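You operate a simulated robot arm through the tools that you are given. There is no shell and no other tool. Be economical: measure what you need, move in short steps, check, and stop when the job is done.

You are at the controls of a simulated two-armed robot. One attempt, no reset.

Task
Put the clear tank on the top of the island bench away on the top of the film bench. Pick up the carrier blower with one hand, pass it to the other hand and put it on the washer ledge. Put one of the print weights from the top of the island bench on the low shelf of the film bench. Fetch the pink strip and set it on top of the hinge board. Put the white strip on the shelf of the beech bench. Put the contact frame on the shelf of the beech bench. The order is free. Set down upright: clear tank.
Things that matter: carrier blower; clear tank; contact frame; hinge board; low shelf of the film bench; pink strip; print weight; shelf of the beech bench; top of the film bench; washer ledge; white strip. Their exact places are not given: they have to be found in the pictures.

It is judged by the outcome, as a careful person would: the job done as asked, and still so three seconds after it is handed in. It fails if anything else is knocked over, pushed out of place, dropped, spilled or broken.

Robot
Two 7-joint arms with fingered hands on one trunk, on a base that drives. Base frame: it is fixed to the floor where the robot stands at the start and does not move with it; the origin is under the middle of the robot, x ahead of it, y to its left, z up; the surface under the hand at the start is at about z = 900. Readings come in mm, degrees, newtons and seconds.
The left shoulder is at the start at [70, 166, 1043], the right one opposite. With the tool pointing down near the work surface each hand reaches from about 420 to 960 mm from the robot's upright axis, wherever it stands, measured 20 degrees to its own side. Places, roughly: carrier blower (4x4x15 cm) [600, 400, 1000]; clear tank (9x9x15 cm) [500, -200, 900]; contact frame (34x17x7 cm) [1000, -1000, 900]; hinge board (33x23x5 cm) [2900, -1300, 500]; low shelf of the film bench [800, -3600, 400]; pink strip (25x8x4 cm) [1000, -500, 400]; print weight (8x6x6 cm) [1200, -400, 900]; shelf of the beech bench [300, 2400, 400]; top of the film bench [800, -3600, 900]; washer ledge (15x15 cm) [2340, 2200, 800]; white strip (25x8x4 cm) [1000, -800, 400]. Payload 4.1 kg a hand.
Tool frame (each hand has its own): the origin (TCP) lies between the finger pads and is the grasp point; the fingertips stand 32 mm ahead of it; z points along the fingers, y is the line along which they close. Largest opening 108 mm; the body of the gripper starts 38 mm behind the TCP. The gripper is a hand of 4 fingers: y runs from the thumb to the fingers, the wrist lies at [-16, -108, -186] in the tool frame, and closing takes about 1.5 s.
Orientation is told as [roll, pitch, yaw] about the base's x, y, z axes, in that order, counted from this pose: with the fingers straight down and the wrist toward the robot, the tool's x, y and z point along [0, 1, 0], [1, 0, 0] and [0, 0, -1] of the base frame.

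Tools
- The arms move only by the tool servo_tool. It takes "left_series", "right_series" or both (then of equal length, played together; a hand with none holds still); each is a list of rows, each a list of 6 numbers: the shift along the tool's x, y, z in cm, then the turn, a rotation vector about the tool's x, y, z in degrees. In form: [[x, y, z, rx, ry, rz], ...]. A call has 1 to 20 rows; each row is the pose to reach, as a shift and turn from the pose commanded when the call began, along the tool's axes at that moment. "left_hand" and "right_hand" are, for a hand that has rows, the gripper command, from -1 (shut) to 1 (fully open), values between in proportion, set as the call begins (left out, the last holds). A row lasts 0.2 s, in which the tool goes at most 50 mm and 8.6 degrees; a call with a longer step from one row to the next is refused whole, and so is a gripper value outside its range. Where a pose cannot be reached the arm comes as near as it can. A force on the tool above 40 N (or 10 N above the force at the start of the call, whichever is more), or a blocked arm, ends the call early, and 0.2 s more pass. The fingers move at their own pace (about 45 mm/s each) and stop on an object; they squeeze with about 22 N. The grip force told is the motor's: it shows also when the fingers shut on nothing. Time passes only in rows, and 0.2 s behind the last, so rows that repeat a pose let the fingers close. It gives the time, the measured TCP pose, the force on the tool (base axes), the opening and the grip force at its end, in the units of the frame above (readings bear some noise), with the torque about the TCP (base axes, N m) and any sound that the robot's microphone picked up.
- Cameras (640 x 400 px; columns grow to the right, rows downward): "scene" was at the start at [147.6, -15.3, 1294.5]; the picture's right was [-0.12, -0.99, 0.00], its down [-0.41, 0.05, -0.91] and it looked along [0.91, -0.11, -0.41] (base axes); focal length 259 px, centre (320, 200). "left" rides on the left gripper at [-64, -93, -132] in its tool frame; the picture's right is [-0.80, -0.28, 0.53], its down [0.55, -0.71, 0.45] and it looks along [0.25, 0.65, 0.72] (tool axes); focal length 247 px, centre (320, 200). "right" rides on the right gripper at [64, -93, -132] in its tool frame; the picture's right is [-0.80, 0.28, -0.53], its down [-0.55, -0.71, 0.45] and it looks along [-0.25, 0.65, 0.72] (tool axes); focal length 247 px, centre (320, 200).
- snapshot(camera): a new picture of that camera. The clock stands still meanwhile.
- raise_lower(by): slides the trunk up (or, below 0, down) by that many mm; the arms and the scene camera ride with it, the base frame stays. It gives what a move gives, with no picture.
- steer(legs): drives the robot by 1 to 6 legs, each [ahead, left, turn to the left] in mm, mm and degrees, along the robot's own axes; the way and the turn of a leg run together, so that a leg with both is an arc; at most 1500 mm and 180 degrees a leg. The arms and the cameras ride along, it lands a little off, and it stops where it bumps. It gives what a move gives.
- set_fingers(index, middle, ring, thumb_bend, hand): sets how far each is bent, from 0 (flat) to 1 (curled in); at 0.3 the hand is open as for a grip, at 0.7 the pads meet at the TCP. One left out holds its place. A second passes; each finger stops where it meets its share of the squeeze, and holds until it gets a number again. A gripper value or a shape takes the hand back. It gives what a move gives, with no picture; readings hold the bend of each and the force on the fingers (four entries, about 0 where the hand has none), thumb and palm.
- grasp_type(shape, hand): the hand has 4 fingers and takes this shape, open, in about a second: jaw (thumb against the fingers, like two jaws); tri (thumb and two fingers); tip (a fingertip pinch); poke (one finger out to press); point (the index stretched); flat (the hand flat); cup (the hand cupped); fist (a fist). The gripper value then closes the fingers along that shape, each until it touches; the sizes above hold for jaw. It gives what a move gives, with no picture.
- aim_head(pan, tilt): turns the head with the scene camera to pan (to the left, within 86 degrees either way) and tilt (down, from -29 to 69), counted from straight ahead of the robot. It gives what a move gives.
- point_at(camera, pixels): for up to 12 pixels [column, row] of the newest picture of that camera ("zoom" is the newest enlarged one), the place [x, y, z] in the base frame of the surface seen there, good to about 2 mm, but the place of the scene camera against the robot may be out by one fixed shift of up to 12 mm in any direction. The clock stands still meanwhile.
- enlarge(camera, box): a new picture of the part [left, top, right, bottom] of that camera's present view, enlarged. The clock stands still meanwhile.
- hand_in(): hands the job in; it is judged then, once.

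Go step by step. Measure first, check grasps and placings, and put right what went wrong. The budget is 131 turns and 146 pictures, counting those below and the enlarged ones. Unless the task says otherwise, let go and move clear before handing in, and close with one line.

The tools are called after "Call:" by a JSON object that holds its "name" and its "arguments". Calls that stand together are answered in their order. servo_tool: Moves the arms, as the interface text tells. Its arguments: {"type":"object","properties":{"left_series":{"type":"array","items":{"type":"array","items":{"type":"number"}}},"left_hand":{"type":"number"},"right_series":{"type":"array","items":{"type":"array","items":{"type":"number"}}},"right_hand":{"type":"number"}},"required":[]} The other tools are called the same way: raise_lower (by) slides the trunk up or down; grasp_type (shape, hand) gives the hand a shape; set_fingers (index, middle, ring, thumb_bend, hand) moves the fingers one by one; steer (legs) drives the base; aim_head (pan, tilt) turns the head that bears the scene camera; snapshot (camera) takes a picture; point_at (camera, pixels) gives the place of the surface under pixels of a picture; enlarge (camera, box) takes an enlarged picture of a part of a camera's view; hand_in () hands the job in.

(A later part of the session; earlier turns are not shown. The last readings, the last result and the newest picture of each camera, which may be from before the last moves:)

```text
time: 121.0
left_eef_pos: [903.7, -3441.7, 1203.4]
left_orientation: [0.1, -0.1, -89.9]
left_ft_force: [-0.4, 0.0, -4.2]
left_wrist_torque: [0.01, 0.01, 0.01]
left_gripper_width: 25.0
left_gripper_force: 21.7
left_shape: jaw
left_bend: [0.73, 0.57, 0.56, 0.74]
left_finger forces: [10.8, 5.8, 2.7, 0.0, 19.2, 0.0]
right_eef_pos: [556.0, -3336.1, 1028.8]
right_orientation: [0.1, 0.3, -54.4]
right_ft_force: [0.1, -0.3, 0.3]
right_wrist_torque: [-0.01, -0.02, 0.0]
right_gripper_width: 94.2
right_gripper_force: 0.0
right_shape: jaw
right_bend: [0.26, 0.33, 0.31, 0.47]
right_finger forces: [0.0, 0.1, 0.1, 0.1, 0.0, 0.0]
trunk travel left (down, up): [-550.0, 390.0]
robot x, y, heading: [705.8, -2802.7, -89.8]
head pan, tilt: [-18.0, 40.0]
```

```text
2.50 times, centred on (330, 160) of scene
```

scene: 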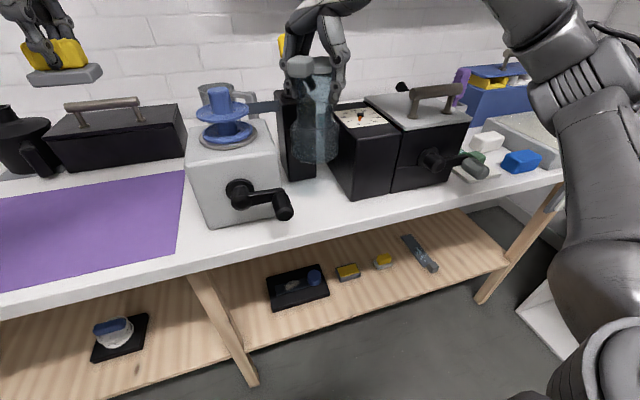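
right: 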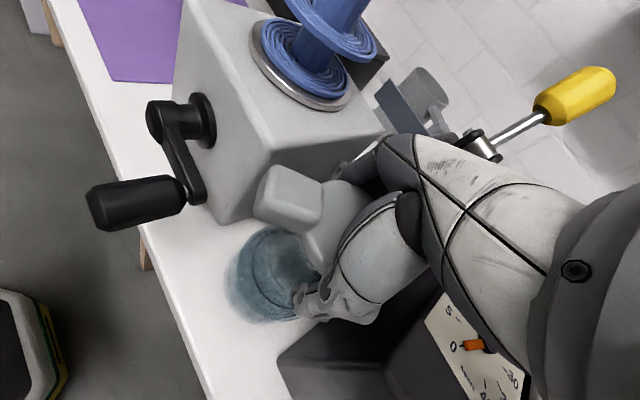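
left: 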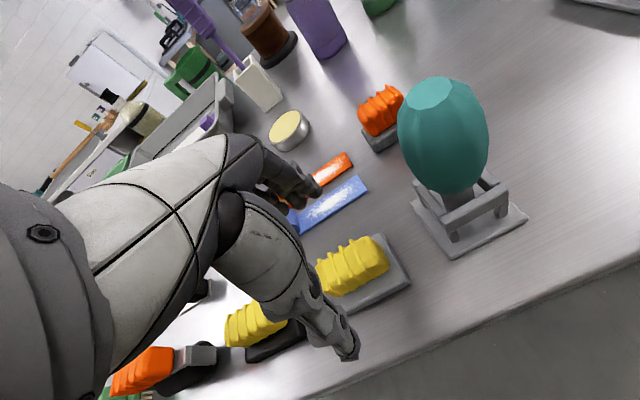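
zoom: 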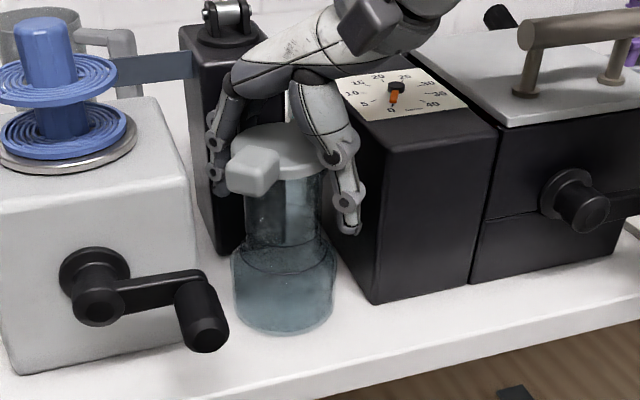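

Clear of the lid. Raise the right hand, unwind it, then back off and line up left for the low shelf.

Call:
{"name": "servo_tool", "arguments": {"right_series": [[0, 0, -3, 0, 0, 0], [0, 0, -7, 0, 0, 0], [0, 0, -11, 0, 0, 0], [0, 0, -15, 0, 0, 0], [0, 0, -19, 0, 0, 0], [0, 0, -19, 0, 0, 8], [0, 0, -19, 0, 0, 16], [0, 0, -19, 0, 0, 24], [0, 0, -19, 0, 0, 32], [0, 0, -19, 0, 0, 35]]}}

Call:
{"name": "steer", "arguments": {"legs": [[-420, 0, 0], [0, 77, 0]]}}

Call:
{"name": "raise_lower", "arguments": {"by": -530}}

Call:
{"name": "aim_head", "arguments": {"pan": 5, "tilt": 20}}

Call:
{"name": "snapshot", "arguments": {"camera": "scene"}}

```text
time: 123.2
left_eef_pos: [902.5, -3440.8, 1205.7]
left_orientation: [0.0, 0.0, -90.0]
left_ft_force: [1.3, 0.0, -3.7]
left_wrist_torque: [0.01, 0.02, 0.0]
left_gripper_width: 24.8
left_gripper_force: 22.3
left_shape: jaw
left_bend: [0.73, 0.57, 0.56, 0.74]
left_finger forces: [10.9, 5.7, 2.6, 0.0, 19.2, 0.0]
right_eef_pos: [555.3, -3336.7, 1218.7]
right_orientation: [0.1, 0.1, -89.5]
right_ft_force: [-0.2, -0.5, -0.4]
right_wrist_torque: [0.01, 0.0, 0.03]
right_gripper_width: 94.3
right_gripper_force: 0.1
right_shape: jaw
right_bend: [0.26, 0.33, 0.31, 0.47]
right_finger forces: [0.0, 0.1, 0.0, 0.1, 0.0, 0.0]
trunk travel left (down, up): [-550.0, 390.0]
robot x, y, heading: [709.1, -2799.6, -90.1]
head pan, tilt: [-18.0, 40.0]
```

```text
time: 126.5
left_eef_pos: [979.4, -3021.1, 1203.2]
left_orientation: [-0.1, 0.0, -90.0]
left_ft_force: [0.5, 1.1, -5.0]
left_wrist_torque: [-0.03, 0.06, 0.0]
left_gripper_width: 24.8
left_gripper_force: 22.0
left_shape: jaw
left_bend: [0.73, 0.57, 0.56, 0.74]
left_finger forces: [10.8, 5.7, 2.7, 0.0, 19.2, 0.0]
right_eef_pos: [632.8, -2917.4, 1217.9]
right_orientation: [0.1, 0.1, -89.5]
right_ft_force: [-0.6, 0.4, -1.0]
right_wrist_torque: [0.03, 0.0, -0.03]
right_gripper_width: 94.1
right_gripper_force: 0.0
right_shape: jaw
right_bend: [0.26, 0.33, 0.31, 0.47]
right_finger forces: [0.0, 0.0, 0.0, 0.0, 0.1, 0.0]
trunk travel left (down, up): [-550.0, 390.0]
robot x, y, heading: [778.0, -2379.9, -90.0]
head pan, tilt: [-18.0, 40.0]
```

```text
refused: -530 is not a number from -400 to 400
```

```text
time: 127.3
left_eef_pos: [978.7, -3021.3, 1203.7]
left_orientation: [0.0, 0.0, -90.1]
left_ft_force: [-0.6, -0.4, -3.9]
left_wrist_torque: [0.02, 0.05, -0.01]
left_gripper_width: 24.8
left_gripper_force: 21.8
left_shape: jaw
left_bend: [0.73, 0.57, 0.56, 0.74]
left_finger forces: [10.9, 5.7, 2.7, 0.1, 19.1, 0.0]
right_eef_pos: [630.9, -2917.8, 1218.5]
right_orientation: [0.1, 0.1, -89.5]
right_ft_force: [0.1, 0.1, 0.8]
right_wrist_torque: [-0.02, 0.0, 0.04]
right_gripper_width: 94.2
right_gripper_force: 0.1
right_shape: jaw
right_bend: [0.26, 0.33, 0.31, 0.47]
right_finger forces: [0.1, 0.0, 0.0, 0.0, 0.0, 0.1]
trunk travel left (down, up): [-550.0, 390.0]
robot x, y, heading: [782.4, -2379.9, -90.2]
head pan, tilt: [5.0, 20.0]
```

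```text
86 pictures are left
```

scene: 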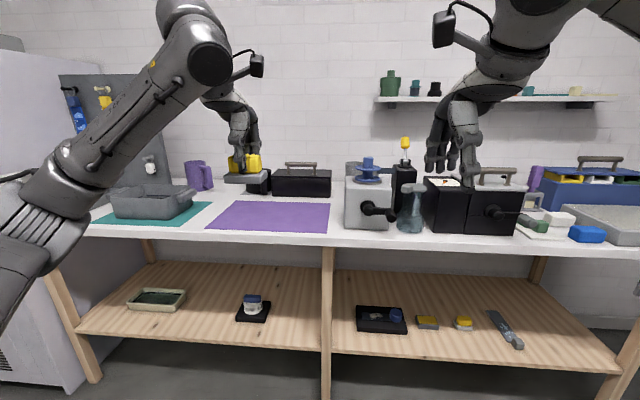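

Lowering the trunk in two steps, and lowering the left arm.

Call:
{"name": "raise_lower", "arguments": {"by": -400}}

Call:
{"name": "raise_lower", "arguments": {"by": -130}}

Call:
{"name": "servo_tool", "arguments": {"left_series": [[0, 0, 4, 0, 0, 0], [0, 0, 8, 0, 0, 0], [0, 0, 12, 0, 0, 0], [0, 0, 16, 0, 0, 0], [0, 0, 20, 0, 0, 0], [0, 0, 20, 0, 0, 0]]}}

Call:
{"name": "snapshot", "arguments": {"camera": "scene"}}

Call:
{"name": "snapshot", "arguments": {"camera": "left"}}

```text
time: 131.2
left_eef_pos: [978.8, -3020.6, 803.3]
left_orientation: [0.0, 0.0, -90.0]
left_ft_force: [-0.1, 0.2, -3.7]
left_wrist_torque: [0.03, -0.03, 0.02]
left_gripper_width: 25.0
left_gripper_force: 21.7
left_shape: jaw
left_bend: [0.73, 0.57, 0.56, 0.74]
left_finger forces: [10.9, 5.7, 2.7, 0.0, 19.3, 0.0]
right_eef_pos: [631.2, -2917.4, 818.3]
right_orientation: [0.1, 0.1, -89.5]
right_ft_force: [0.2, -0.2, -1.0]
right_wrist_torque: [-0.01, 0.01, -0.01]
right_gripper_width: 94.4
right_gripper_force: 0.1
right_shape: jaw
right_bend: [0.26, 0.33, 0.31, 0.47]
right_finger forces: [0.0, 0.1, 0.1, 0.1, 0.1, 0.0]
trunk travel left (down, up): [-150.0, 790.0]
robot x, y, heading: [782.5, -2379.3, -90.0]
head pan, tilt: [5.0, 20.0]
```

```text
time: 132.8
left_eef_pos: [978.5, -3019.9, 674.5]
left_orientation: [0.0, 0.0, -90.1]
left_ft_force: [-0.9, -0.4, -3.1]
left_wrist_torque: [-0.01, 0.01, 0.01]
left_gripper_width: 24.8
left_gripper_force: 22.2
left_shape: jaw
left_bend: [0.73, 0.57, 0.56, 0.74]
left_finger forces: [10.9, 5.6, 2.6, 0.0, 19.2, 0.0]
right_eef_pos: [631.2, -2916.9, 688.4]
right_orientation: [0.1, 0.0, -89.5]
right_ft_force: [-0.5, -0.5, -0.2]
right_wrist_torque: [0.01, -0.02, 0.0]
right_gripper_width: 94.3
right_gripper_force: 0.0
right_shape: jaw
right_bend: [0.26, 0.33, 0.31, 0.47]
right_finger forces: [0.0, 0.1, 0.1, 0.0, 0.0, 0.0]
trunk travel left (down, up): [-20.0, 920.0]
robot x, y, heading: [781.4, -2382.0, -90.0]
head pan, tilt: [5.0, 20.0]
```

```text
time: 134.2
left_eef_pos: [977.1, -3022.0, 472.5]
left_orientation: [0.0, 0.1, -90.0]
left_ft_force: [0.2, 1.0, -4.8]
left_wrist_torque: [0.0, -0.01, -0.04]
left_gripper_width: 24.8
left_gripper_force: 22.3
left_shape: jaw
left_bend: [0.73, 0.57, 0.56, 0.74]
left_finger forces: [10.9, 5.6, 2.6, 0.0, 19.0, 0.1]
right_eef_pos: [630.2, -2915.5, 689.2]
right_orientation: [0.0, 0.2, -89.5]
right_ft_force: [-0.5, -0.2, 0.6]
right_wrist_torque: [0.02, -0.02, 0.01]
right_gripper_width: 94.3
right_gripper_force: 0.1
right_shape: jaw
right_bend: [0.26, 0.33, 0.31, 0.47]
right_finger forces: [0.0, 0.0, 0.0, 0.1, 0.1, 0.0]
trunk travel left (down, up): [-20.0, 920.0]
robot x, y, heading: [783.1, -2381.7, -90.1]
head pan, tilt: [5.0, 20.0]
```

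```text
85 pictures are left
```

scene: 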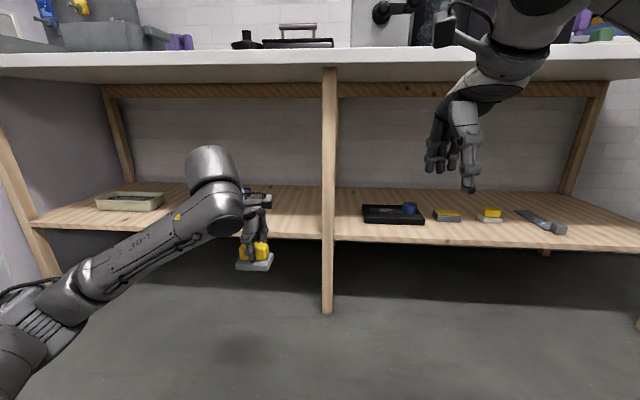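

```text
84 pictures are left
```

left: 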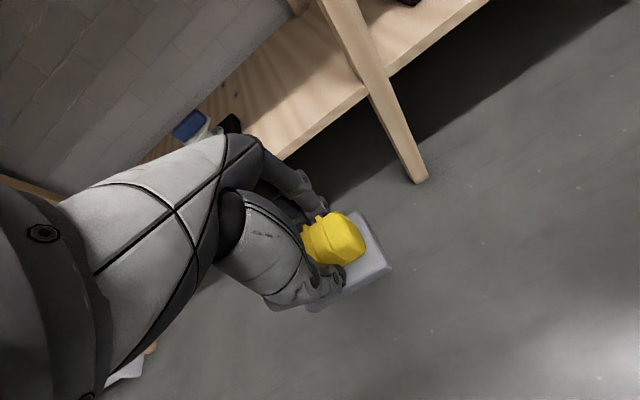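

The right hand would scrape under the bench lip, so I'll lower it 16 cm, then drive the weight in over the shelf.

Call:
{"name": "servo_tool", "arguments": {"right_series": [[0, 0, 4, 0, 0, 0], [0, 0, 8, 0, 0, 0], [0, 0, 12, 0, 0, 0], [0, 0, 16, 0, 0, 0], [0, 0, 16, 0, 0, 0]]}}

Call:
{"name": "steer", "arguments": {"legs": [[385, 0, 0]]}}

Call:
{"name": "snapshot", "arguments": {"camera": "scene"}}

Call:
{"name": "snapshot", "arguments": {"camera": "left"}}

```text
time: 135.4
left_eef_pos: [978.4, -3021.7, 473.2]
left_orientation: [0.1, 0.0, -90.0]
left_ft_force: [0.1, 0.9, -4.0]
left_wrist_torque: [0.0, 0.02, 0.04]
left_gripper_width: 24.9
left_gripper_force: 21.7
left_shape: jaw
left_bend: [0.73, 0.57, 0.56, 0.74]
left_finger forces: [10.9, 5.7, 2.7, 0.0, 19.1, 0.0]
right_eef_pos: [631.9, -2916.9, 528.9]
right_orientation: [0.1, 0.1, -89.4]
right_ft_force: [-0.6, -0.4, 0.0]
right_wrist_torque: [-0.03, -0.01, -0.03]
right_gripper_width: 94.2
right_gripper_force: 0.1
right_shape: jaw
right_bend: [0.26, 0.33, 0.31, 0.47]
right_finger forces: [0.0, 0.0, 0.0, 0.1, 0.0, 0.0]
trunk travel left (down, up): [-20.0, 920.0]
robot x, y, heading: [780.8, -2384.6, -90.3]
head pan, tilt: [5.0, 20.0]
```

```text
time: 137.8
left_eef_pos: [977.4, -3407.4, 473.8]
left_orientation: [0.0, 0.0, -90.2]
left_ft_force: [-0.3, -0.2, -4.5]
left_wrist_torque: [0.0, 0.04, -0.03]
left_gripper_width: 25.0
left_gripper_force: 21.7
left_shape: jaw
left_bend: [0.73, 0.57, 0.56, 0.74]
left_finger forces: [10.9, 5.6, 2.6, 0.0, 19.2, 0.0]
right_eef_pos: [629.2, -3302.6, 528.4]
right_orientation: [0.1, 0.0, -89.6]
right_ft_force: [0.4, 0.0, 0.5]
right_wrist_torque: [-0.03, 0.01, -0.02]
right_gripper_width: 94.4
right_gripper_force: 0.0
right_shape: jaw
right_bend: [0.26, 0.33, 0.31, 0.47]
right_finger forces: [0.0, 0.0, 0.0, 0.0, 0.0, 0.0]
trunk travel left (down, up): [-20.0, 920.0]
robot x, y, heading: [779.0, -2770.0, -90.2]
head pan, tilt: [5.0, 20.0]
```

```text
83 pictures are left
```

scene: 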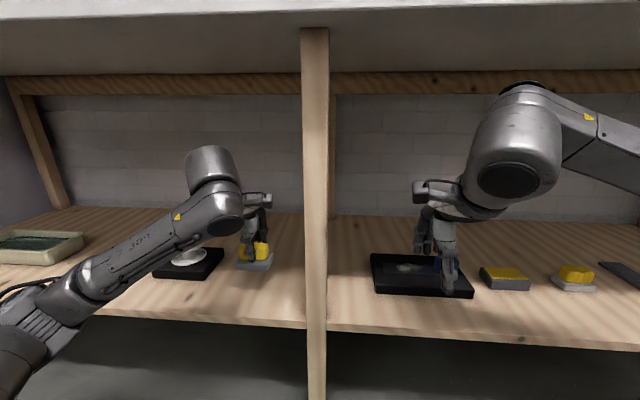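

```text
82 pictures are left
```

left: 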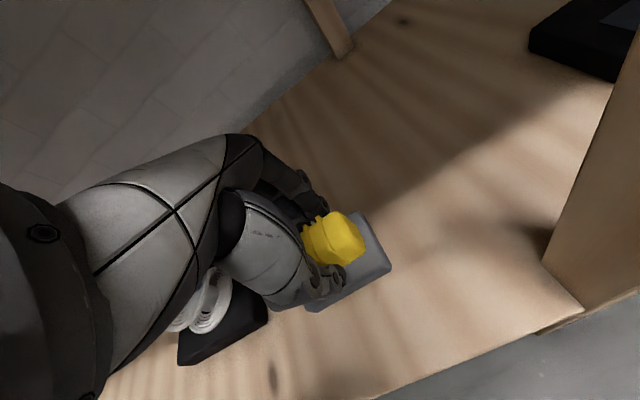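

Free shelf under the weight. Lower to contact.

Call:
{"name": "servo_tool", "arguments": {"left_series": [[0, 0, 2, 0, 0, 0], [0, 0, 4, 0, 0, 0], [0, 0, 5.5, 0, 0, 0], [0, 0, 6.1, 0, 0, 0], [0, 0, 6.4, 0, 0, 0], [0, 0, 6.6, 0, 0, 0], [0, 0, 6.6, 0, 0, 0]]}}

```text
time: 139.4
left_eef_pos: [977.4, -3406.7, 408.4]
left_orientation: [-0.1, -0.1, -90.1]
left_ft_force: [-0.2, -0.1, -4.3]
left_wrist_torque: [0.02, 0.03, 0.01]
left_gripper_width: 24.9
left_gripper_force: 21.7
left_shape: jaw
left_bend: [0.73, 0.57, 0.56, 0.74]
left_finger forces: [10.9, 5.6, 2.6, 0.0, 19.2, 0.0]
right_eef_pos: [630.2, -3303.6, 528.2]
right_orientation: [0.2, 0.1, -89.7]
right_ft_force: [-0.5, -0.2, -0.1]
right_wrist_torque: [0.03, 0.02, -0.03]
right_gripper_width: 94.3
right_gripper_force: 0.1
right_shape: jaw
right_bend: [0.26, 0.33, 0.31, 0.47]
right_finger forces: [0.0, 0.1, 0.1, 0.0, 0.1, 0.0]
trunk travel left (down, up): [-20.0, 920.0]
robot x, y, heading: [780.5, -2767.4, -90.1]
head pan, tilt: [5.0, 20.0]
```

Call:
{"name": "servo_tool", "arguments": {"left_series": [[0, 0, 0.2, 0, 0, 0], [0, 0, 0.3, 0, 0, 0], [0, 0, 0.4, 0, 0, 0], [0, 0, 0.5, 0, 0, 0], [0, 0, 0.5, 0, 0, 0]]}}

```text
time: 140.6
left_eef_pos: [976.5, -3407.1, 404.1]
left_orientation: [0.1, -0.1, -90.0]
left_ft_force: [0.8, 1.0, 1.9]
left_wrist_torque: [-0.04, -0.04, 0.01]
left_gripper_width: 24.9
left_gripper_force: 22.1
left_shape: jaw
left_bend: [0.73, 0.57, 0.56, 0.74]
left_finger forces: [10.9, 5.7, 2.7, 0.0, 20.2, 0.0]
right_eef_pos: [629.3, -3301.9, 528.7]
right_orientation: [0.0, 0.0, -89.6]
right_ft_force: [-0.1, 0.6, 0.0]
right_wrist_torque: [0.0, 0.0, -0.02]
right_gripper_width: 94.4
right_gripper_force: 0.0
right_shape: jaw
right_bend: [0.26, 0.33, 0.31, 0.47]
right_finger forces: [0.0, 0.0, 0.0, 0.0, 0.1, 0.1]
trunk travel left (down, up): [-20.0, 920.0]
robot x, y, heading: [782.1, -2768.3, -90.1]
head pan, tilt: [5.0, 20.0]
```

The shelf carries it now (force +1.9). Release, rise 7 cm and back out.

Call:
{"name": "servo_tool", "arguments": {"left_series": [[0, 0, 0, 0, 0, 0], [0, 0, 0, 0, 0, 0], [0, 0, 0, 0, 0, 0], [0, 0, 0, 0, 0, 0], [0, 0, 0, 0, 0, 0], [0, 0, 0, 0, 0, 0], [0, 0, -2, 0, 0, 0], [0, 0, -5, 0, 0, 0], [0, 0, -8, 0, 0, 0], [0, 0, -10, 0, 0, 0], [0, 0, -10, 0, 0, 0]], "left_hand": 1}}

Call:
{"name": "steer", "arguments": {"legs": [[-500, 0, 0]]}}

Call:
{"name": "snapshot", "arguments": {"camera": "scene"}}

```text
time: 143.0
left_eef_pos: [976.5, -3407.6, 503.3]
left_orientation: [-0.1, 0.0, -90.2]
left_ft_force: [-0.1, -0.3, -0.6]
left_wrist_torque: [-0.01, -0.01, 0.02]
left_gripper_width: 107.7
left_gripper_force: 0.2
left_shape: jaw
left_bend: [0.3, 0.3, 0.3, 0.3]
left_finger forces: [0.0, 0.0, 0.1, 0.0, 0.0, 0.0]
right_eef_pos: [630.3, -3302.9, 529.2]
right_orientation: [0.1, 0.1, -89.6]
right_ft_force: [0.1, 0.3, -0.1]
right_wrist_torque: [-0.01, 0.0, 0.03]
right_gripper_width: 94.4
right_gripper_force: 0.1
right_shape: jaw
right_bend: [0.26, 0.33, 0.31, 0.47]
right_finger forces: [0.0, 0.0, 0.0, 0.1, 0.1, 0.1]
trunk travel left (down, up): [-20.0, 920.0]
robot x, y, heading: [780.8, -2767.2, -89.9]
head pan, tilt: [5.0, 20.0]
```

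```text
time: 145.9
left_eef_pos: [977.2, -2904.7, 503.1]
left_orientation: [0.0, 0.0, -90.3]
left_ft_force: [0.4, -0.1, 0.1]
left_wrist_torque: [-0.01, 0.01, -0.02]
left_gripper_width: 107.7
left_gripper_force: 0.1
left_shape: jaw
left_bend: [0.3, 0.3, 0.3, 0.3]
left_finger forces: [0.0, 0.0, 0.0, 0.0, 0.0, 0.0]
right_eef_pos: [630.3, -2797.7, 529.1]
right_orientation: [0.1, 0.1, -89.7]
right_ft_force: [0.9, 0.0, 0.2]
right_wrist_torque: [0.02, 0.03, 0.0]
right_gripper_width: 94.5
right_gripper_force: 0.1
right_shape: jaw
right_bend: [0.26, 0.33, 0.31, 0.47]
right_finger forces: [0.0, 0.1, 0.0, 0.0, 0.0, 0.0]
trunk travel left (down, up): [-20.0, 920.0]
robot x, y, heading: [782.1, -2263.5, -90.0]
head pan, tilt: [5.0, 20.0]
```

```text
81 pictures are left
```

scene: 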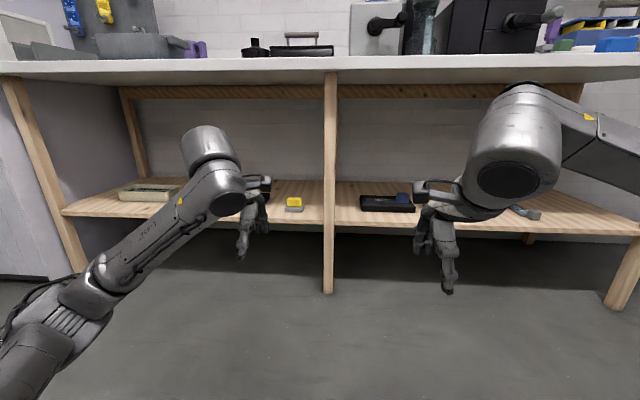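

Weight sits on the film bench's low shelf. Next: drive behind the island for the strips on its low shelf.

Call:
{"name": "steer", "arguments": {"legs": [[0, 1120, 0], [-1500, 0, 0], [0, 0, -90]]}}

Call:
{"name": "aim_head", "arguments": {"pan": 0, "tilt": 25}}

Call:
{"name": "snapshot", "arguments": {"camera": "scene"}}

```text
time: 162.5
left_eef_pos: [1254.9, -969.2, 502.3]
left_orientation: [0.0, 0.1, -179.8]
left_ft_force: [0.3, 0.1, 0.2]
left_wrist_torque: [0.02, 0.02, -0.02]
left_gripper_width: 107.5
left_gripper_force: 0.1
left_shape: jaw
left_bend: [0.3, 0.3, 0.3, 0.3]
left_finger forces: [0.0, 0.1, 0.1, 0.0, 0.1, 0.1]
right_eef_pos: [1358.4, -621.1, 528.7]
right_orientation: [0.2, 0.1, -179.3]
right_ft_force: [0.0, -1.3, 0.4]
right_wrist_torque: [-0.02, 0.01, 0.02]
right_gripper_width: 94.3
right_gripper_force: 0.1
right_shape: jaw
right_bend: [0.26, 0.33, 0.31, 0.47]
right_finger forces: [0.0, 0.0, 0.0, 0.0, 0.0, 0.0]
trunk travel left (down, up): [-20.0, 920.0]
robot x, y, heading: [1894.3, -768.2, -180.0]
head pan, tilt: [5.0, 20.0]
```

```text
time: 163.2
left_eef_pos: [1255.3, -969.4, 504.0]
left_orientation: [0.0, 0.0, -179.9]
left_ft_force: [-0.5, 0.7, -0.3]
left_wrist_torque: [0.01, -0.01, 0.01]
left_gripper_width: 107.9
left_gripper_force: 0.0
left_shape: jaw
left_bend: [0.3, 0.3, 0.3, 0.3]
left_finger forces: [0.0, 0.0, 0.0, 0.0, 0.0, 0.1]
right_eef_pos: [1357.6, -621.9, 529.0]
right_orientation: [0.0, 0.0, -179.3]
right_ft_force: [-1.0, -0.3, 0.4]
right_wrist_torque: [0.0, 0.01, 0.0]
right_gripper_width: 94.4
right_gripper_force: 0.1
right_shape: jaw
right_bend: [0.26, 0.33, 0.31, 0.47]
right_finger forces: [0.0, 0.1, 0.0, 0.0, 0.0, 0.0]
trunk travel left (down, up): [-20.0, 920.0]
robot x, y, heading: [1894.9, -768.6, -180.0]
head pan, tilt: [0.0, 25.0]
```

```text
80 pictures are left
```

scene: 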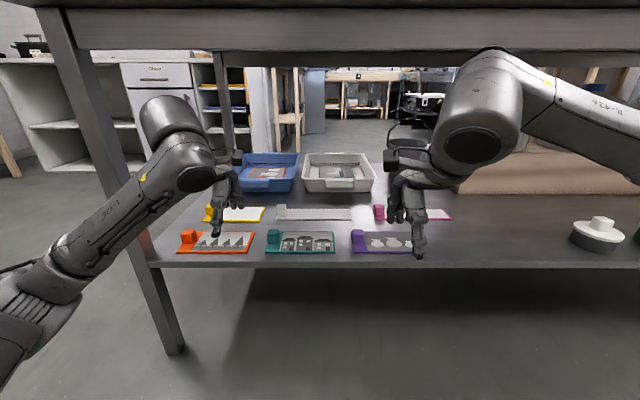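

Measuring the cubes: white (282,211), pink (380,212), and neighbours.

Call:
{"name": "point_at", "arguments": {"camera": "scene", "pixels": [[282, 209], [380, 209], [320, 213], [437, 213], [353, 213], [450, 215], [215, 213], [358, 237], [273, 240], [240, 185], [340, 185], [130, 200]]}}

Call:
{"name": "enlarge", "arguments": {"camera": "scene", "box": [190, 140, 470, 270]}}

Call:
{"name": "snapshot", "arguments": {"camera": "left"}}

Call:
{"name": "snapshot", "arguments": {"camera": "right"}}

```text
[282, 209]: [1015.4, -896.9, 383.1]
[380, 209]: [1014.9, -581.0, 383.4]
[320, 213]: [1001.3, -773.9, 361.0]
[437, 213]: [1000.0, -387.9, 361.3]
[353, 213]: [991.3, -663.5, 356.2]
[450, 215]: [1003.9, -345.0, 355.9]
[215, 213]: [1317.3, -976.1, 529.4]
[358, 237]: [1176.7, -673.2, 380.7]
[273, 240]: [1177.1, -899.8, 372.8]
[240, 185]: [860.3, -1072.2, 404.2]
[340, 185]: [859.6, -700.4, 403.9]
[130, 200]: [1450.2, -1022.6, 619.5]
```

```text
2.29 times, centred on (330, 205) of scene
```

zoom: 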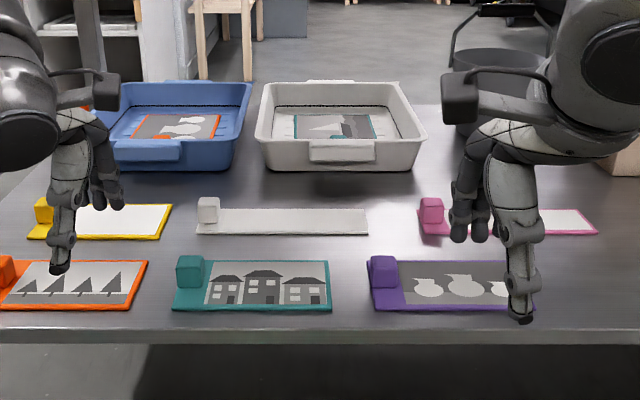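

```text
78 pictures are left
```

left: 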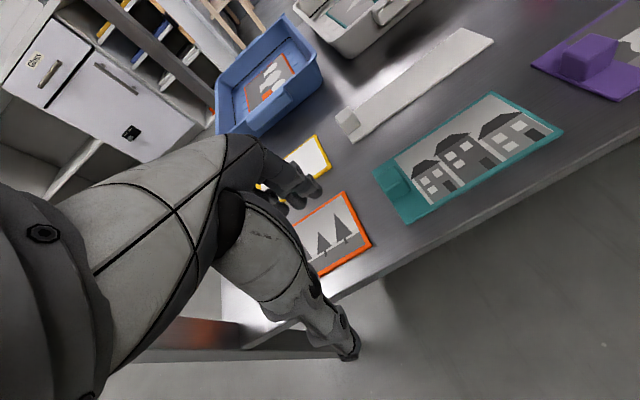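

```text
77 pictures are left
```

right: 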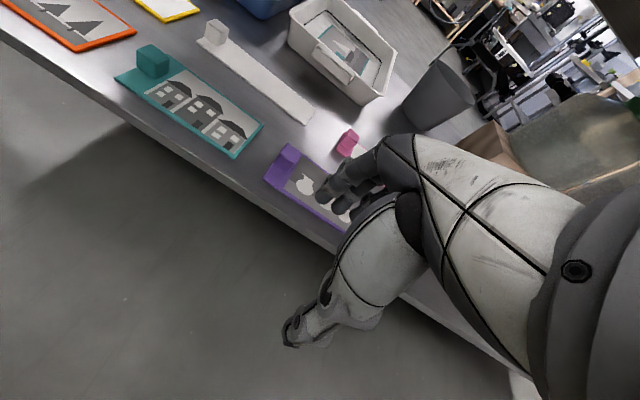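

Precise measures from the hand cameras.

Call:
{"name": "enlarge", "arguments": {"camera": "left", "box": [320, 20, 500, 150]}}

Call:
{"name": "point_at", "arguments": {"camera": "zoom", "pixels": [[70, 330], [95, 345], [130, 400], [60, 310], [130, 345], [165, 385], [85, 300], [560, 80], [480, 50], [610, 70]]}}

Call:
{"name": "enlarge", "arguments": {"camera": "right", "box": [180, 0, 380, 160]}}

Call:
{"name": "point_at", "arguments": {"camera": "zoom", "pixels": [[115, 75], [105, 105], [130, 110], [85, 140], [420, 390], [390, 370], [545, 350], [530, 345], [560, 360], [535, 375], [520, 380]]}}

```text
3.08 times, centred on (410, 85) of left
```

zoom: 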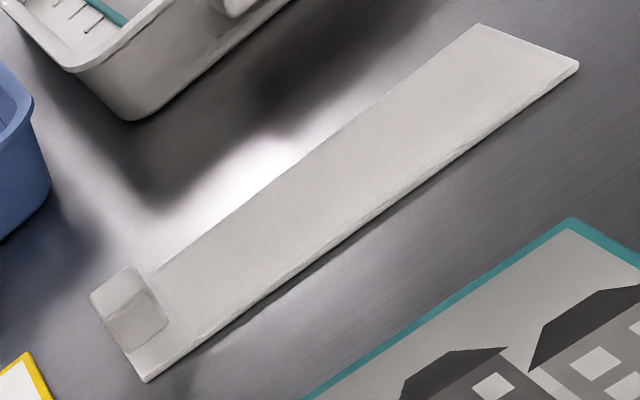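

```text
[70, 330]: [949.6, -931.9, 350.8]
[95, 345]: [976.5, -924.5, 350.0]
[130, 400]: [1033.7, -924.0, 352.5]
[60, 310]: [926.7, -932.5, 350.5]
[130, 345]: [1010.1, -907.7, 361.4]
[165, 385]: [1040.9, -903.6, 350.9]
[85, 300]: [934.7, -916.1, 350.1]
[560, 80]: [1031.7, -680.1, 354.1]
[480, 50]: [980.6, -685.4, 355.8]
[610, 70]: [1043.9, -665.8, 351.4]
```

```text
2.50 times, centred on (280, 80) of right
```

zoom: 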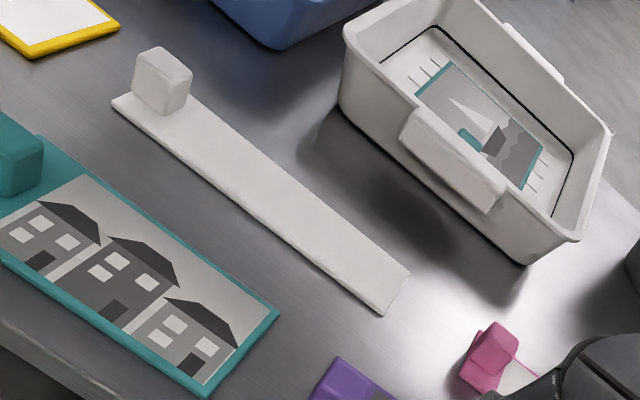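

```text
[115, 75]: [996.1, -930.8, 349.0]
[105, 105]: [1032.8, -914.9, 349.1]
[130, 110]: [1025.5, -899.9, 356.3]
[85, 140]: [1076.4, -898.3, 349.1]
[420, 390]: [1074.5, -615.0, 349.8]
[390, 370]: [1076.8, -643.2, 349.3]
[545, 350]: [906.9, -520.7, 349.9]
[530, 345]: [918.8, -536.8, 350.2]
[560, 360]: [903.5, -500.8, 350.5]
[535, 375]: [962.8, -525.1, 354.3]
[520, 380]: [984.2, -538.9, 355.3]
```

Call:
{"name": "point_at", "arguments": {"camera": "zoom", "pixels": [[150, 60], [175, 72], [148, 92], [178, 98], [490, 335], [510, 340], [480, 370], [500, 372], [465, 360], [410, 280], [385, 305], [120, 100]]}}

Call:
{"name": "enlarge", "arguments": {"camera": "left", "box": [320, 80, 400, 150]}}

Call:
{"name": "point_at", "arguments": {"camera": "zoom", "pixels": [[140, 240], [190, 230], [200, 300], [260, 270], [290, 290]]}}

```text
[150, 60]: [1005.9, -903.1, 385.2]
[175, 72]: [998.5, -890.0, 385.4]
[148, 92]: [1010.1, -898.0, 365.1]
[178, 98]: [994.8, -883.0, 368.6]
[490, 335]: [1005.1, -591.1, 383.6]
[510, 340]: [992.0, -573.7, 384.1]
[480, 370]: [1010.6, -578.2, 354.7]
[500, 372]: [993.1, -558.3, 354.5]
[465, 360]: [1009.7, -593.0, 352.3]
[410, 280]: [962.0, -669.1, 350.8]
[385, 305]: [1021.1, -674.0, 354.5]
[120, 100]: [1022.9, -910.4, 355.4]
```

```text
5.71 times, centred on (360, 115) of left
```

zoom: 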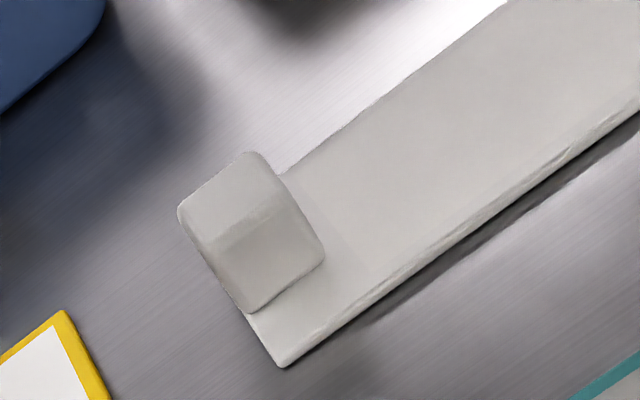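

```text
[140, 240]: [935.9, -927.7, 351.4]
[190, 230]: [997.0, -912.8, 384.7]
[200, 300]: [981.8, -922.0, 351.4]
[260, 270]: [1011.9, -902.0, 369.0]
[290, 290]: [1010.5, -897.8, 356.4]
```

Cube centres: white ≈(995,-897), pink ≈(995,-577), tops z≈385. I'll lower the hands a bit to pass under the apron, and drive in.

Call:
{"name": "servo_tool", "arguments": {"left_series": [[0, 0, 3, 0, 0, 0], [0, 0, 6, 0, 0, 0], [0, 0, 6, 0, 0, 0]], "right_series": [[0, 0, 4.5, 0, 0, 0], [0, 0, 9, 0, 0, 0], [0, 0, 9, 0, 0, 0]], "left_hand": 0.3, "right_hand": 0.3}}

Call:
{"name": "steer", "arguments": {"legs": [[0, -40, 0], [250, 0, 0]]}}

Call:
{"name": "snapshot", "arguments": {"camera": "scene"}}

```text
time: 163.9
left_eef_pos: [1254.7, -969.7, 443.6]
left_orientation: [-0.1, 0.1, -179.8]
left_ft_force: [-0.7, 0.2, 0.1]
left_wrist_torque: [-0.02, 0.03, 0.0]
left_gripper_width: 70.8
left_gripper_force: 0.1
left_shape: jaw
left_bend: [0.27, 0.39, 0.36, 0.64]
left_finger forces: [0.1, 0.0, 0.1, 0.0, 0.1, 0.0]
right_eef_pos: [1357.8, -621.8, 437.6]
right_orientation: [0.1, 0.0, -179.3]
right_ft_force: [0.0, -0.2, 0.2]
right_wrist_torque: [0.03, -0.02, 0.0]
right_gripper_width: 70.5
right_gripper_force: 0.1
right_shape: jaw
right_bend: [0.27, 0.39, 0.36, 0.64]
right_finger forces: [0.0, 0.0, 0.0, 0.0, 0.0, 0.0]
trunk travel left (down, up): [-20.0, 920.0]
robot x, y, heading: [1895.2, -770.5, -179.9]
head pan, tilt: [0.0, 25.0]
```

```text
time: 166.1
left_eef_pos: [1039.5, -935.0, 433.9]
left_orientation: [0.0, 0.9, -179.2]
left_ft_force: [0.0, 0.0, -0.5]
left_wrist_torque: [-0.01, -0.02, 0.0]
left_gripper_width: 70.5
left_gripper_force: 0.1
left_shape: jaw
left_bend: [0.27, 0.39, 0.36, 0.64]
left_finger forces: [0.1, 0.1, 0.0, 0.1, 0.0, 0.1]
right_eef_pos: [1137.2, -584.2, 438.8]
right_orientation: [0.3, 0.1, -178.8]
right_ft_force: [-0.3, 0.0, 0.8]
right_wrist_torque: [0.0, -0.01, 0.02]
right_gripper_width: 70.5
right_gripper_force: 0.2
right_shape: jaw
right_bend: [0.27, 0.39, 0.36, 0.64]
right_finger forces: [0.0, 0.0, 0.0, 0.0, 0.1, 0.0]
trunk travel left (down, up): [-20.0, 920.0]
robot x, y, heading: [1670.0, -729.8, -179.2]
head pan, tilt: [0.0, 25.0]
stopped in leg 2: the robot was blocked; the commanded pose is now the measured one
```

```text
73 pictures are left
```

scene: 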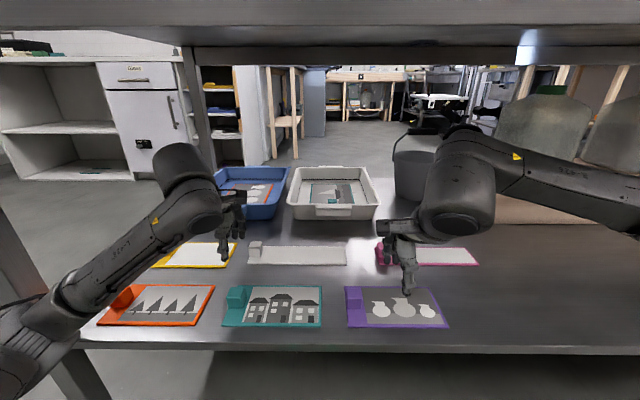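

Blocked slightly, probably base or elbow at the bench. Back off 20 mm and use arm reach (about 690 mm) instead.

Call:
{"name": "steer", "arguments": {"legs": [[-20, 0, 0]]}}

Call:
{"name": "enlarge", "arguments": {"camera": "scene", "box": [0, 120, 320, 400]}}

Call:
{"name": "aim_head", "arguments": {"pan": 0, "tilt": 60}}

Call:
{"name": "snapshot", "arguments": {"camera": "scene"}}

```text
time: 166.9
left_eef_pos: [1058.0, -934.7, 433.3]
left_orientation: [-0.2, 1.0, -179.3]
left_ft_force: [0.3, 1.2, -0.3]
left_wrist_torque: [0.03, 0.03, 0.0]
left_gripper_width: 70.3
left_gripper_force: 0.1
left_shape: jaw
left_bend: [0.27, 0.39, 0.36, 0.64]
left_finger forces: [0.0, 0.0, 0.0, 0.0, 0.0, 0.1]
right_eef_pos: [1157.6, -584.9, 438.0]
right_orientation: [0.1, 0.1, -178.8]
right_ft_force: [0.2, -0.3, -0.2]
right_wrist_torque: [-0.01, -0.01, 0.02]
right_gripper_width: 70.3
right_gripper_force: 0.0
right_shape: jaw
right_bend: [0.27, 0.39, 0.36, 0.64]
right_finger forces: [0.2, 0.0, 0.0, 0.0, 0.0, 0.1]
trunk travel left (down, up): [-20.0, 920.0]
robot x, y, heading: [1696.4, -730.7, -179.3]
head pan, tilt: [0.0, 25.0]
```

```text
1.43 times, centred on (160, 260) of scene
```

zoom: 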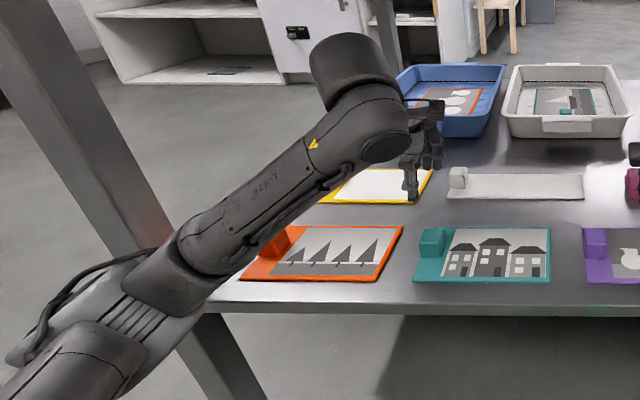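

```text
time: 167.9
left_eef_pos: [1057.4, -934.1, 433.7]
left_orientation: [-0.1, 1.0, -179.4]
left_ft_force: [0.2, -0.5, 0.0]
left_wrist_torque: [-0.02, 0.03, 0.01]
left_gripper_width: 70.5
left_gripper_force: 0.0
left_shape: jaw
left_bend: [0.27, 0.39, 0.36, 0.64]
left_finger forces: [0.0, 0.0, 0.0, 0.0, 0.0, 0.0]
right_eef_pos: [1157.9, -584.2, 438.2]
right_orientation: [0.1, 0.3, -178.8]
right_ft_force: [0.1, 0.2, -0.4]
right_wrist_torque: [-0.01, -0.01, 0.02]
right_gripper_width: 70.7
right_gripper_force: 0.1
right_shape: jaw
right_bend: [0.27, 0.39, 0.36, 0.64]
right_finger forces: [0.0, 0.1, 0.0, 0.0, 0.0, 0.1]
trunk travel left (down, up): [-20.0, 920.0]
robot x, y, heading: [1689.6, -729.4, -179.2]
head pan, tilt: [0.0, 60.0]
```

```text
71 pictures are left
```

scene: 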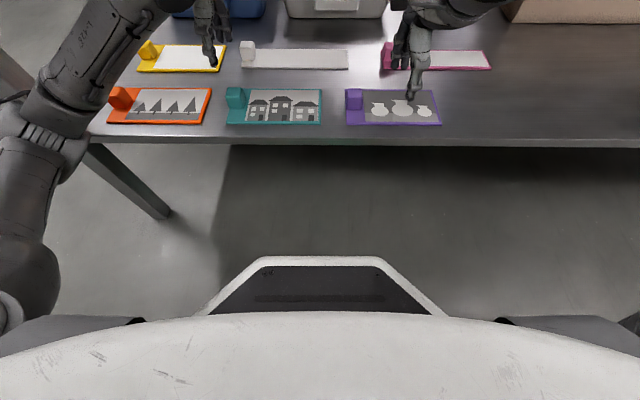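

The base is clear; the left elbow met the bench leg. Shift right 40 mm, then extend both hands over the cubes.

Call:
{"name": "steer", "arguments": {"legs": [[0, -40, 0]]}}

Call:
{"name": "servo_tool", "arguments": {"left_series": [[0, 1.5, 0, 0, 0, 0], [0, 3, 0, 0, 0, 0], [0.3, 4.6, 0, 0, 0, 0], [0.3, 6.2, 0, 0, 0, 0], [0.3, 6.2, 0, 0, 0, 0]], "right_series": [[0.8, 4.2, 0, 0, 0, 0], [1.6, 8.2, 0, 0, 0, 0], [2.5, 12.2, 0, 0, 0, 0], [3.3, 16.2, 0, 0, 0, 0], [3.3, 16.2, 0, 0, 0, 0]]}}

Call:
{"name": "aim_head", "arguments": {"pan": 0, "tilt": 35}}

Call:
{"name": "enlarge", "arguments": {"camera": "scene", "box": [160, 80, 480, 280]}}

Call:
{"name": "snapshot", "arguments": {"camera": "left"}}

Call:
{"name": "snapshot", "arguments": {"camera": "right"}}

```text
time: 168.8
left_eef_pos: [1058.5, -892.8, 432.8]
left_orientation: [-0.1, 1.0, -179.3]
left_ft_force: [0.1, -0.4, 0.0]
left_wrist_torque: [-0.04, 0.02, 0.03]
left_gripper_width: 70.3
left_gripper_force: 0.1
left_shape: jaw
left_bend: [0.27, 0.39, 0.36, 0.64]
left_finger forces: [0.0, 0.1, 0.1, 0.0, 0.0, 0.0]
right_eef_pos: [1156.4, -544.2, 438.2]
right_orientation: [0.0, 0.3, -178.7]
right_ft_force: [-0.2, 0.9, 0.8]
right_wrist_torque: [-0.01, 0.0, 0.01]
right_gripper_width: 70.3
right_gripper_force: 0.1
right_shape: jaw
right_bend: [0.27, 0.39, 0.36, 0.64]
right_finger forces: [0.1, 0.1, 0.0, 0.1, 0.1, 0.0]
trunk travel left (down, up): [-20.0, 920.0]
robot x, y, heading: [1694.0, -690.5, -179.4]
head pan, tilt: [0.0, 60.0]
```

```text
time: 170.0
left_eef_pos: [995.3, -897.3, 432.4]
left_orientation: [-0.1, 1.0, -179.5]
left_ft_force: [0.1, 0.0, 0.1]
left_wrist_torque: [0.0, 0.0, 0.02]
left_gripper_width: 70.4
left_gripper_force: 0.1
left_shape: jaw
left_bend: [0.27, 0.39, 0.36, 0.64]
left_finger forces: [0.1, 0.0, 0.0, 0.0, 0.0, 0.1]
right_eef_pos: [994.3, -580.5, 438.9]
right_orientation: [0.1, 0.1, -178.8]
right_ft_force: [0.2, -0.7, -0.2]
right_wrist_torque: [0.04, -0.01, 0.0]
right_gripper_width: 70.5
right_gripper_force: 0.0
right_shape: jaw
right_bend: [0.27, 0.39, 0.36, 0.64]
right_finger forces: [0.1, 0.0, 0.1, 0.1, 0.0, 0.0]
trunk travel left (down, up): [-20.0, 920.0]
robot x, y, heading: [1694.7, -688.6, -179.2]
head pan, tilt: [0.0, 60.0]
```

```text
time: 170.9
left_eef_pos: [995.3, -896.2, 433.2]
left_orientation: [0.0, 1.0, -179.4]
left_ft_force: [0.0, -0.5, 0.0]
left_wrist_torque: [-0.02, -0.02, -0.01]
left_gripper_width: 70.5
left_gripper_force: 0.0
left_shape: jaw
left_bend: [0.27, 0.39, 0.36, 0.64]
left_finger forces: [0.0, 0.0, 0.0, 0.1, 0.0, 0.0]
right_eef_pos: [993.8, -580.7, 437.7]
right_orientation: [0.1, 0.3, -178.8]
right_ft_force: [0.3, 0.5, -0.2]
right_wrist_torque: [0.03, 0.0, 0.02]
right_gripper_width: 70.4
right_gripper_force: 0.0
right_shape: jaw
right_bend: [0.27, 0.39, 0.36, 0.64]
right_finger forces: [0.0, 0.0, 0.0, 0.0, 0.0, 0.0]
trunk travel left (down, up): [-20.0, 920.0]
robot x, y, heading: [1694.5, -688.6, -179.2]
head pan, tilt: [0.0, 35.0]
```

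```text
2.00 times, centred on (320, 180) of scene
```

zoom: 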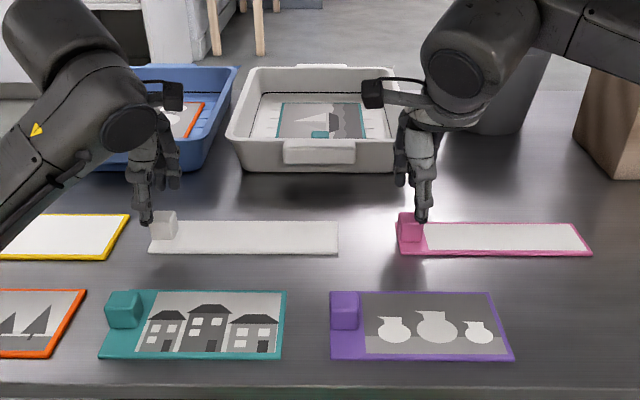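

```text
69 pictures are left
```

left: 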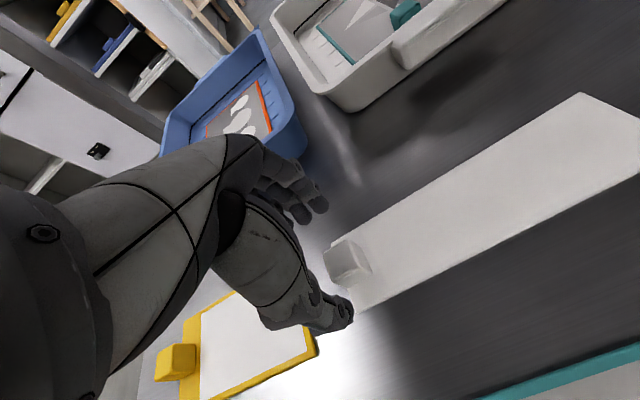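

```text
68 pictures are left
```

right: 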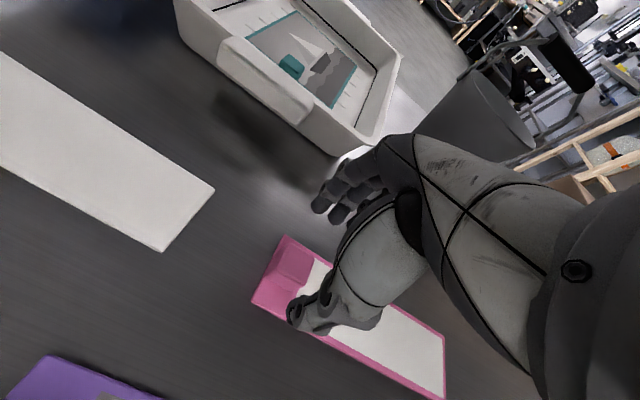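

Both cubes project right under the TCPs. Descend to z≈392 and close.

Call:
{"name": "servo_tool", "arguments": {"left_series": [[0, 0, 1.5, 0, 0, 0], [0, 0, 3, 0, 0, 0], [0, 0, 4.1, 0, 0, 0], [0, 0, 4.1, 0, 0, 0]], "right_series": [[0, 0, 1.7, 0, 0, 0], [0, 0, 3.4, 0, 0, 0], [0, 0, 4.6, 0, 0, 0], [0, 0, 4.6, 0, 0, 0]]}}

Call:
{"name": "servo_tool", "arguments": {"left_series": [[0, 0, 0, 0, 0, 0], [0, 0, 0, 0, 0, 0], [0, 0, 0, 0, 0, 0], [0, 0, 0, 0, 0, 0], [0, 0, 0, 0, 0, 0], [0, 0, 0, 0, 0, 0]], "right_series": [[0, 0, 0, 0, 0, 0], [0, 0, 0, 0, 0, 0], [0, 0, 0, 0, 0, 0], [0, 0, 0, 0, 0, 0], [0, 0, 0, 0, 0, 0], [0, 0, 0, 0, 0, 0]], "left_hand": -1, "right_hand": -1}}

Call:
{"name": "enlarge", "arguments": {"camera": "scene", "box": [160, 80, 480, 280]}}

```text
time: 171.9
left_eef_pos: [997.0, -897.2, 389.9]
left_orientation: [-0.2, 1.0, -179.4]
left_ft_force: [0.1, -0.2, 0.3]
left_wrist_torque: [0.02, 0.01, -0.05]
left_gripper_width: 70.4
left_gripper_force: 0.1
left_shape: jaw
left_bend: [0.27, 0.39, 0.36, 0.64]
left_finger forces: [0.0, 0.0, 0.0, 0.0, 0.0, 0.1]
right_eef_pos: [995.1, -580.9, 392.3]
right_orientation: [0.1, 0.2, -178.8]
right_ft_force: [0.6, 0.7, 0.5]
right_wrist_torque: [-0.01, -0.01, -0.02]
right_gripper_width: 70.5
right_gripper_force: 0.0
right_shape: jaw
right_bend: [0.27, 0.39, 0.36, 0.64]
right_finger forces: [0.1, 0.0, 0.0, 0.0, 0.0, 0.1]
trunk travel left (down, up): [-20.0, 920.0]
robot x, y, heading: [1689.2, -690.5, -179.5]
head pan, tilt: [0.0, 35.0]
```

```text
time: 173.3
left_eef_pos: [996.3, -897.2, 391.6]
left_orientation: [-0.1, 1.0, -179.4]
left_ft_force: [0.6, -0.3, -0.5]
left_wrist_torque: [0.04, 0.01, 0.0]
left_gripper_width: 24.9
left_gripper_force: 21.5
left_shape: jaw
left_bend: [0.73, 0.57, 0.62, 0.75]
left_finger forces: [11.7, 7.1, 0.0, 0.0, 18.8, 0.1]
right_eef_pos: [995.2, -581.0, 392.5]
right_orientation: [0.1, 0.2, -178.8]
right_ft_force: [0.7, 0.4, 0.2]
right_wrist_torque: [-0.02, 0.0, 0.0]
right_gripper_width: 25.3
right_gripper_force: 21.7
right_shape: jaw
right_bend: [0.73, 0.57, 0.62, 0.75]
right_finger forces: [11.7, 6.9, 0.1, 0.0, 18.7, 0.1]
trunk travel left (down, up): [-20.0, 920.0]
robot x, y, heading: [1695.8, -687.0, -179.4]
head pan, tilt: [0.0, 35.0]
```

```text
2.00 times, centred on (320, 180) of scene
```

zoom: 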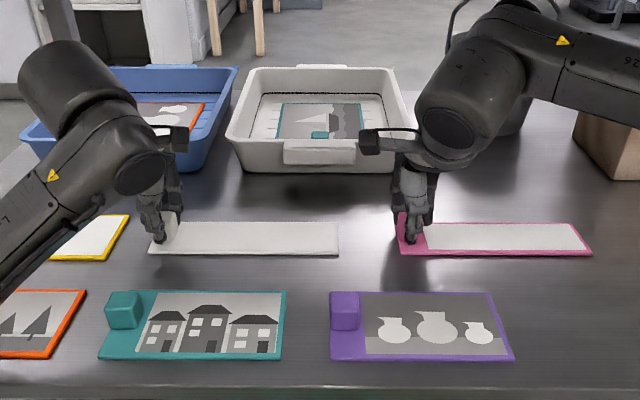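

Both cubes gripped (25 mm, index+middle vs thumb). Lifting 7 cm.

Call:
{"name": "servo_tool", "arguments": {"left_series": [[0, 0, -1, 0, 0, 0], [0, 0, -2.5, 0, 0, 0], [0, 0, -4, 0, 0, 0], [0, 0, -5.5, 0, 0, 0], [0, 0, -7, 0, 0, 0], [0, 0, -7, 0, 0, 0]], "right_series": [[0, 0, -1, 0, 0, 0], [0, 0, -2.5, 0, 0, 0], [0, 0, -4, 0, 0, 0], [0, 0, -5.5, 0, 0, 0], [0, 0, -7, 0, 0, 0], [0, 0, -7, 0, 0, 0]]}}

Call:
{"name": "snapshot", "arguments": {"camera": "scene"}}

```text
time: 174.7
left_eef_pos: [995.2, -896.5, 462.5]
left_orientation: [-0.1, 1.1, -179.4]
left_ft_force: [-0.3, -1.0, 0.3]
left_wrist_torque: [-0.05, 0.02, 0.0]
left_gripper_width: 25.0
left_gripper_force: 21.5
left_shape: jaw
left_bend: [0.73, 0.57, 0.62, 0.75]
left_finger forces: [11.5, 7.4, 0.0, 0.0, 18.9, 0.0]
right_eef_pos: [995.5, -579.6, 462.5]
right_orientation: [0.1, 0.2, -178.9]
right_ft_force: [0.3, 0.0, -1.6]
right_wrist_torque: [-0.01, -0.01, -0.05]
right_gripper_width: 25.3
right_gripper_force: 22.2
right_shape: jaw
right_bend: [0.73, 0.57, 0.62, 0.75]
right_finger forces: [11.9, 6.7, 0.0, 0.1, 18.5, 0.1]
trunk travel left (down, up): [-20.0, 920.0]
robot x, y, heading: [1692.1, -684.4, -179.2]
head pan, tilt: [0.0, 35.0]
```

```text
66 pictures are left
```

scene: 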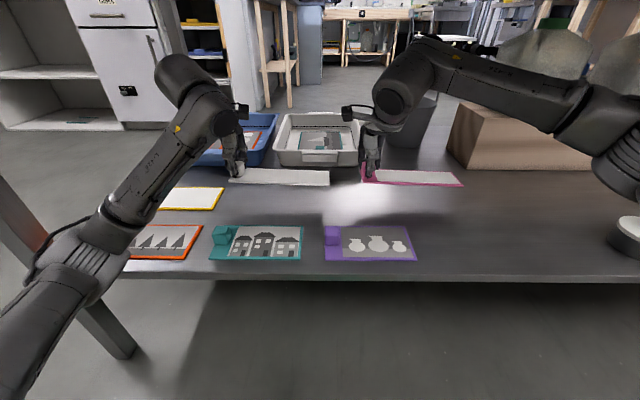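

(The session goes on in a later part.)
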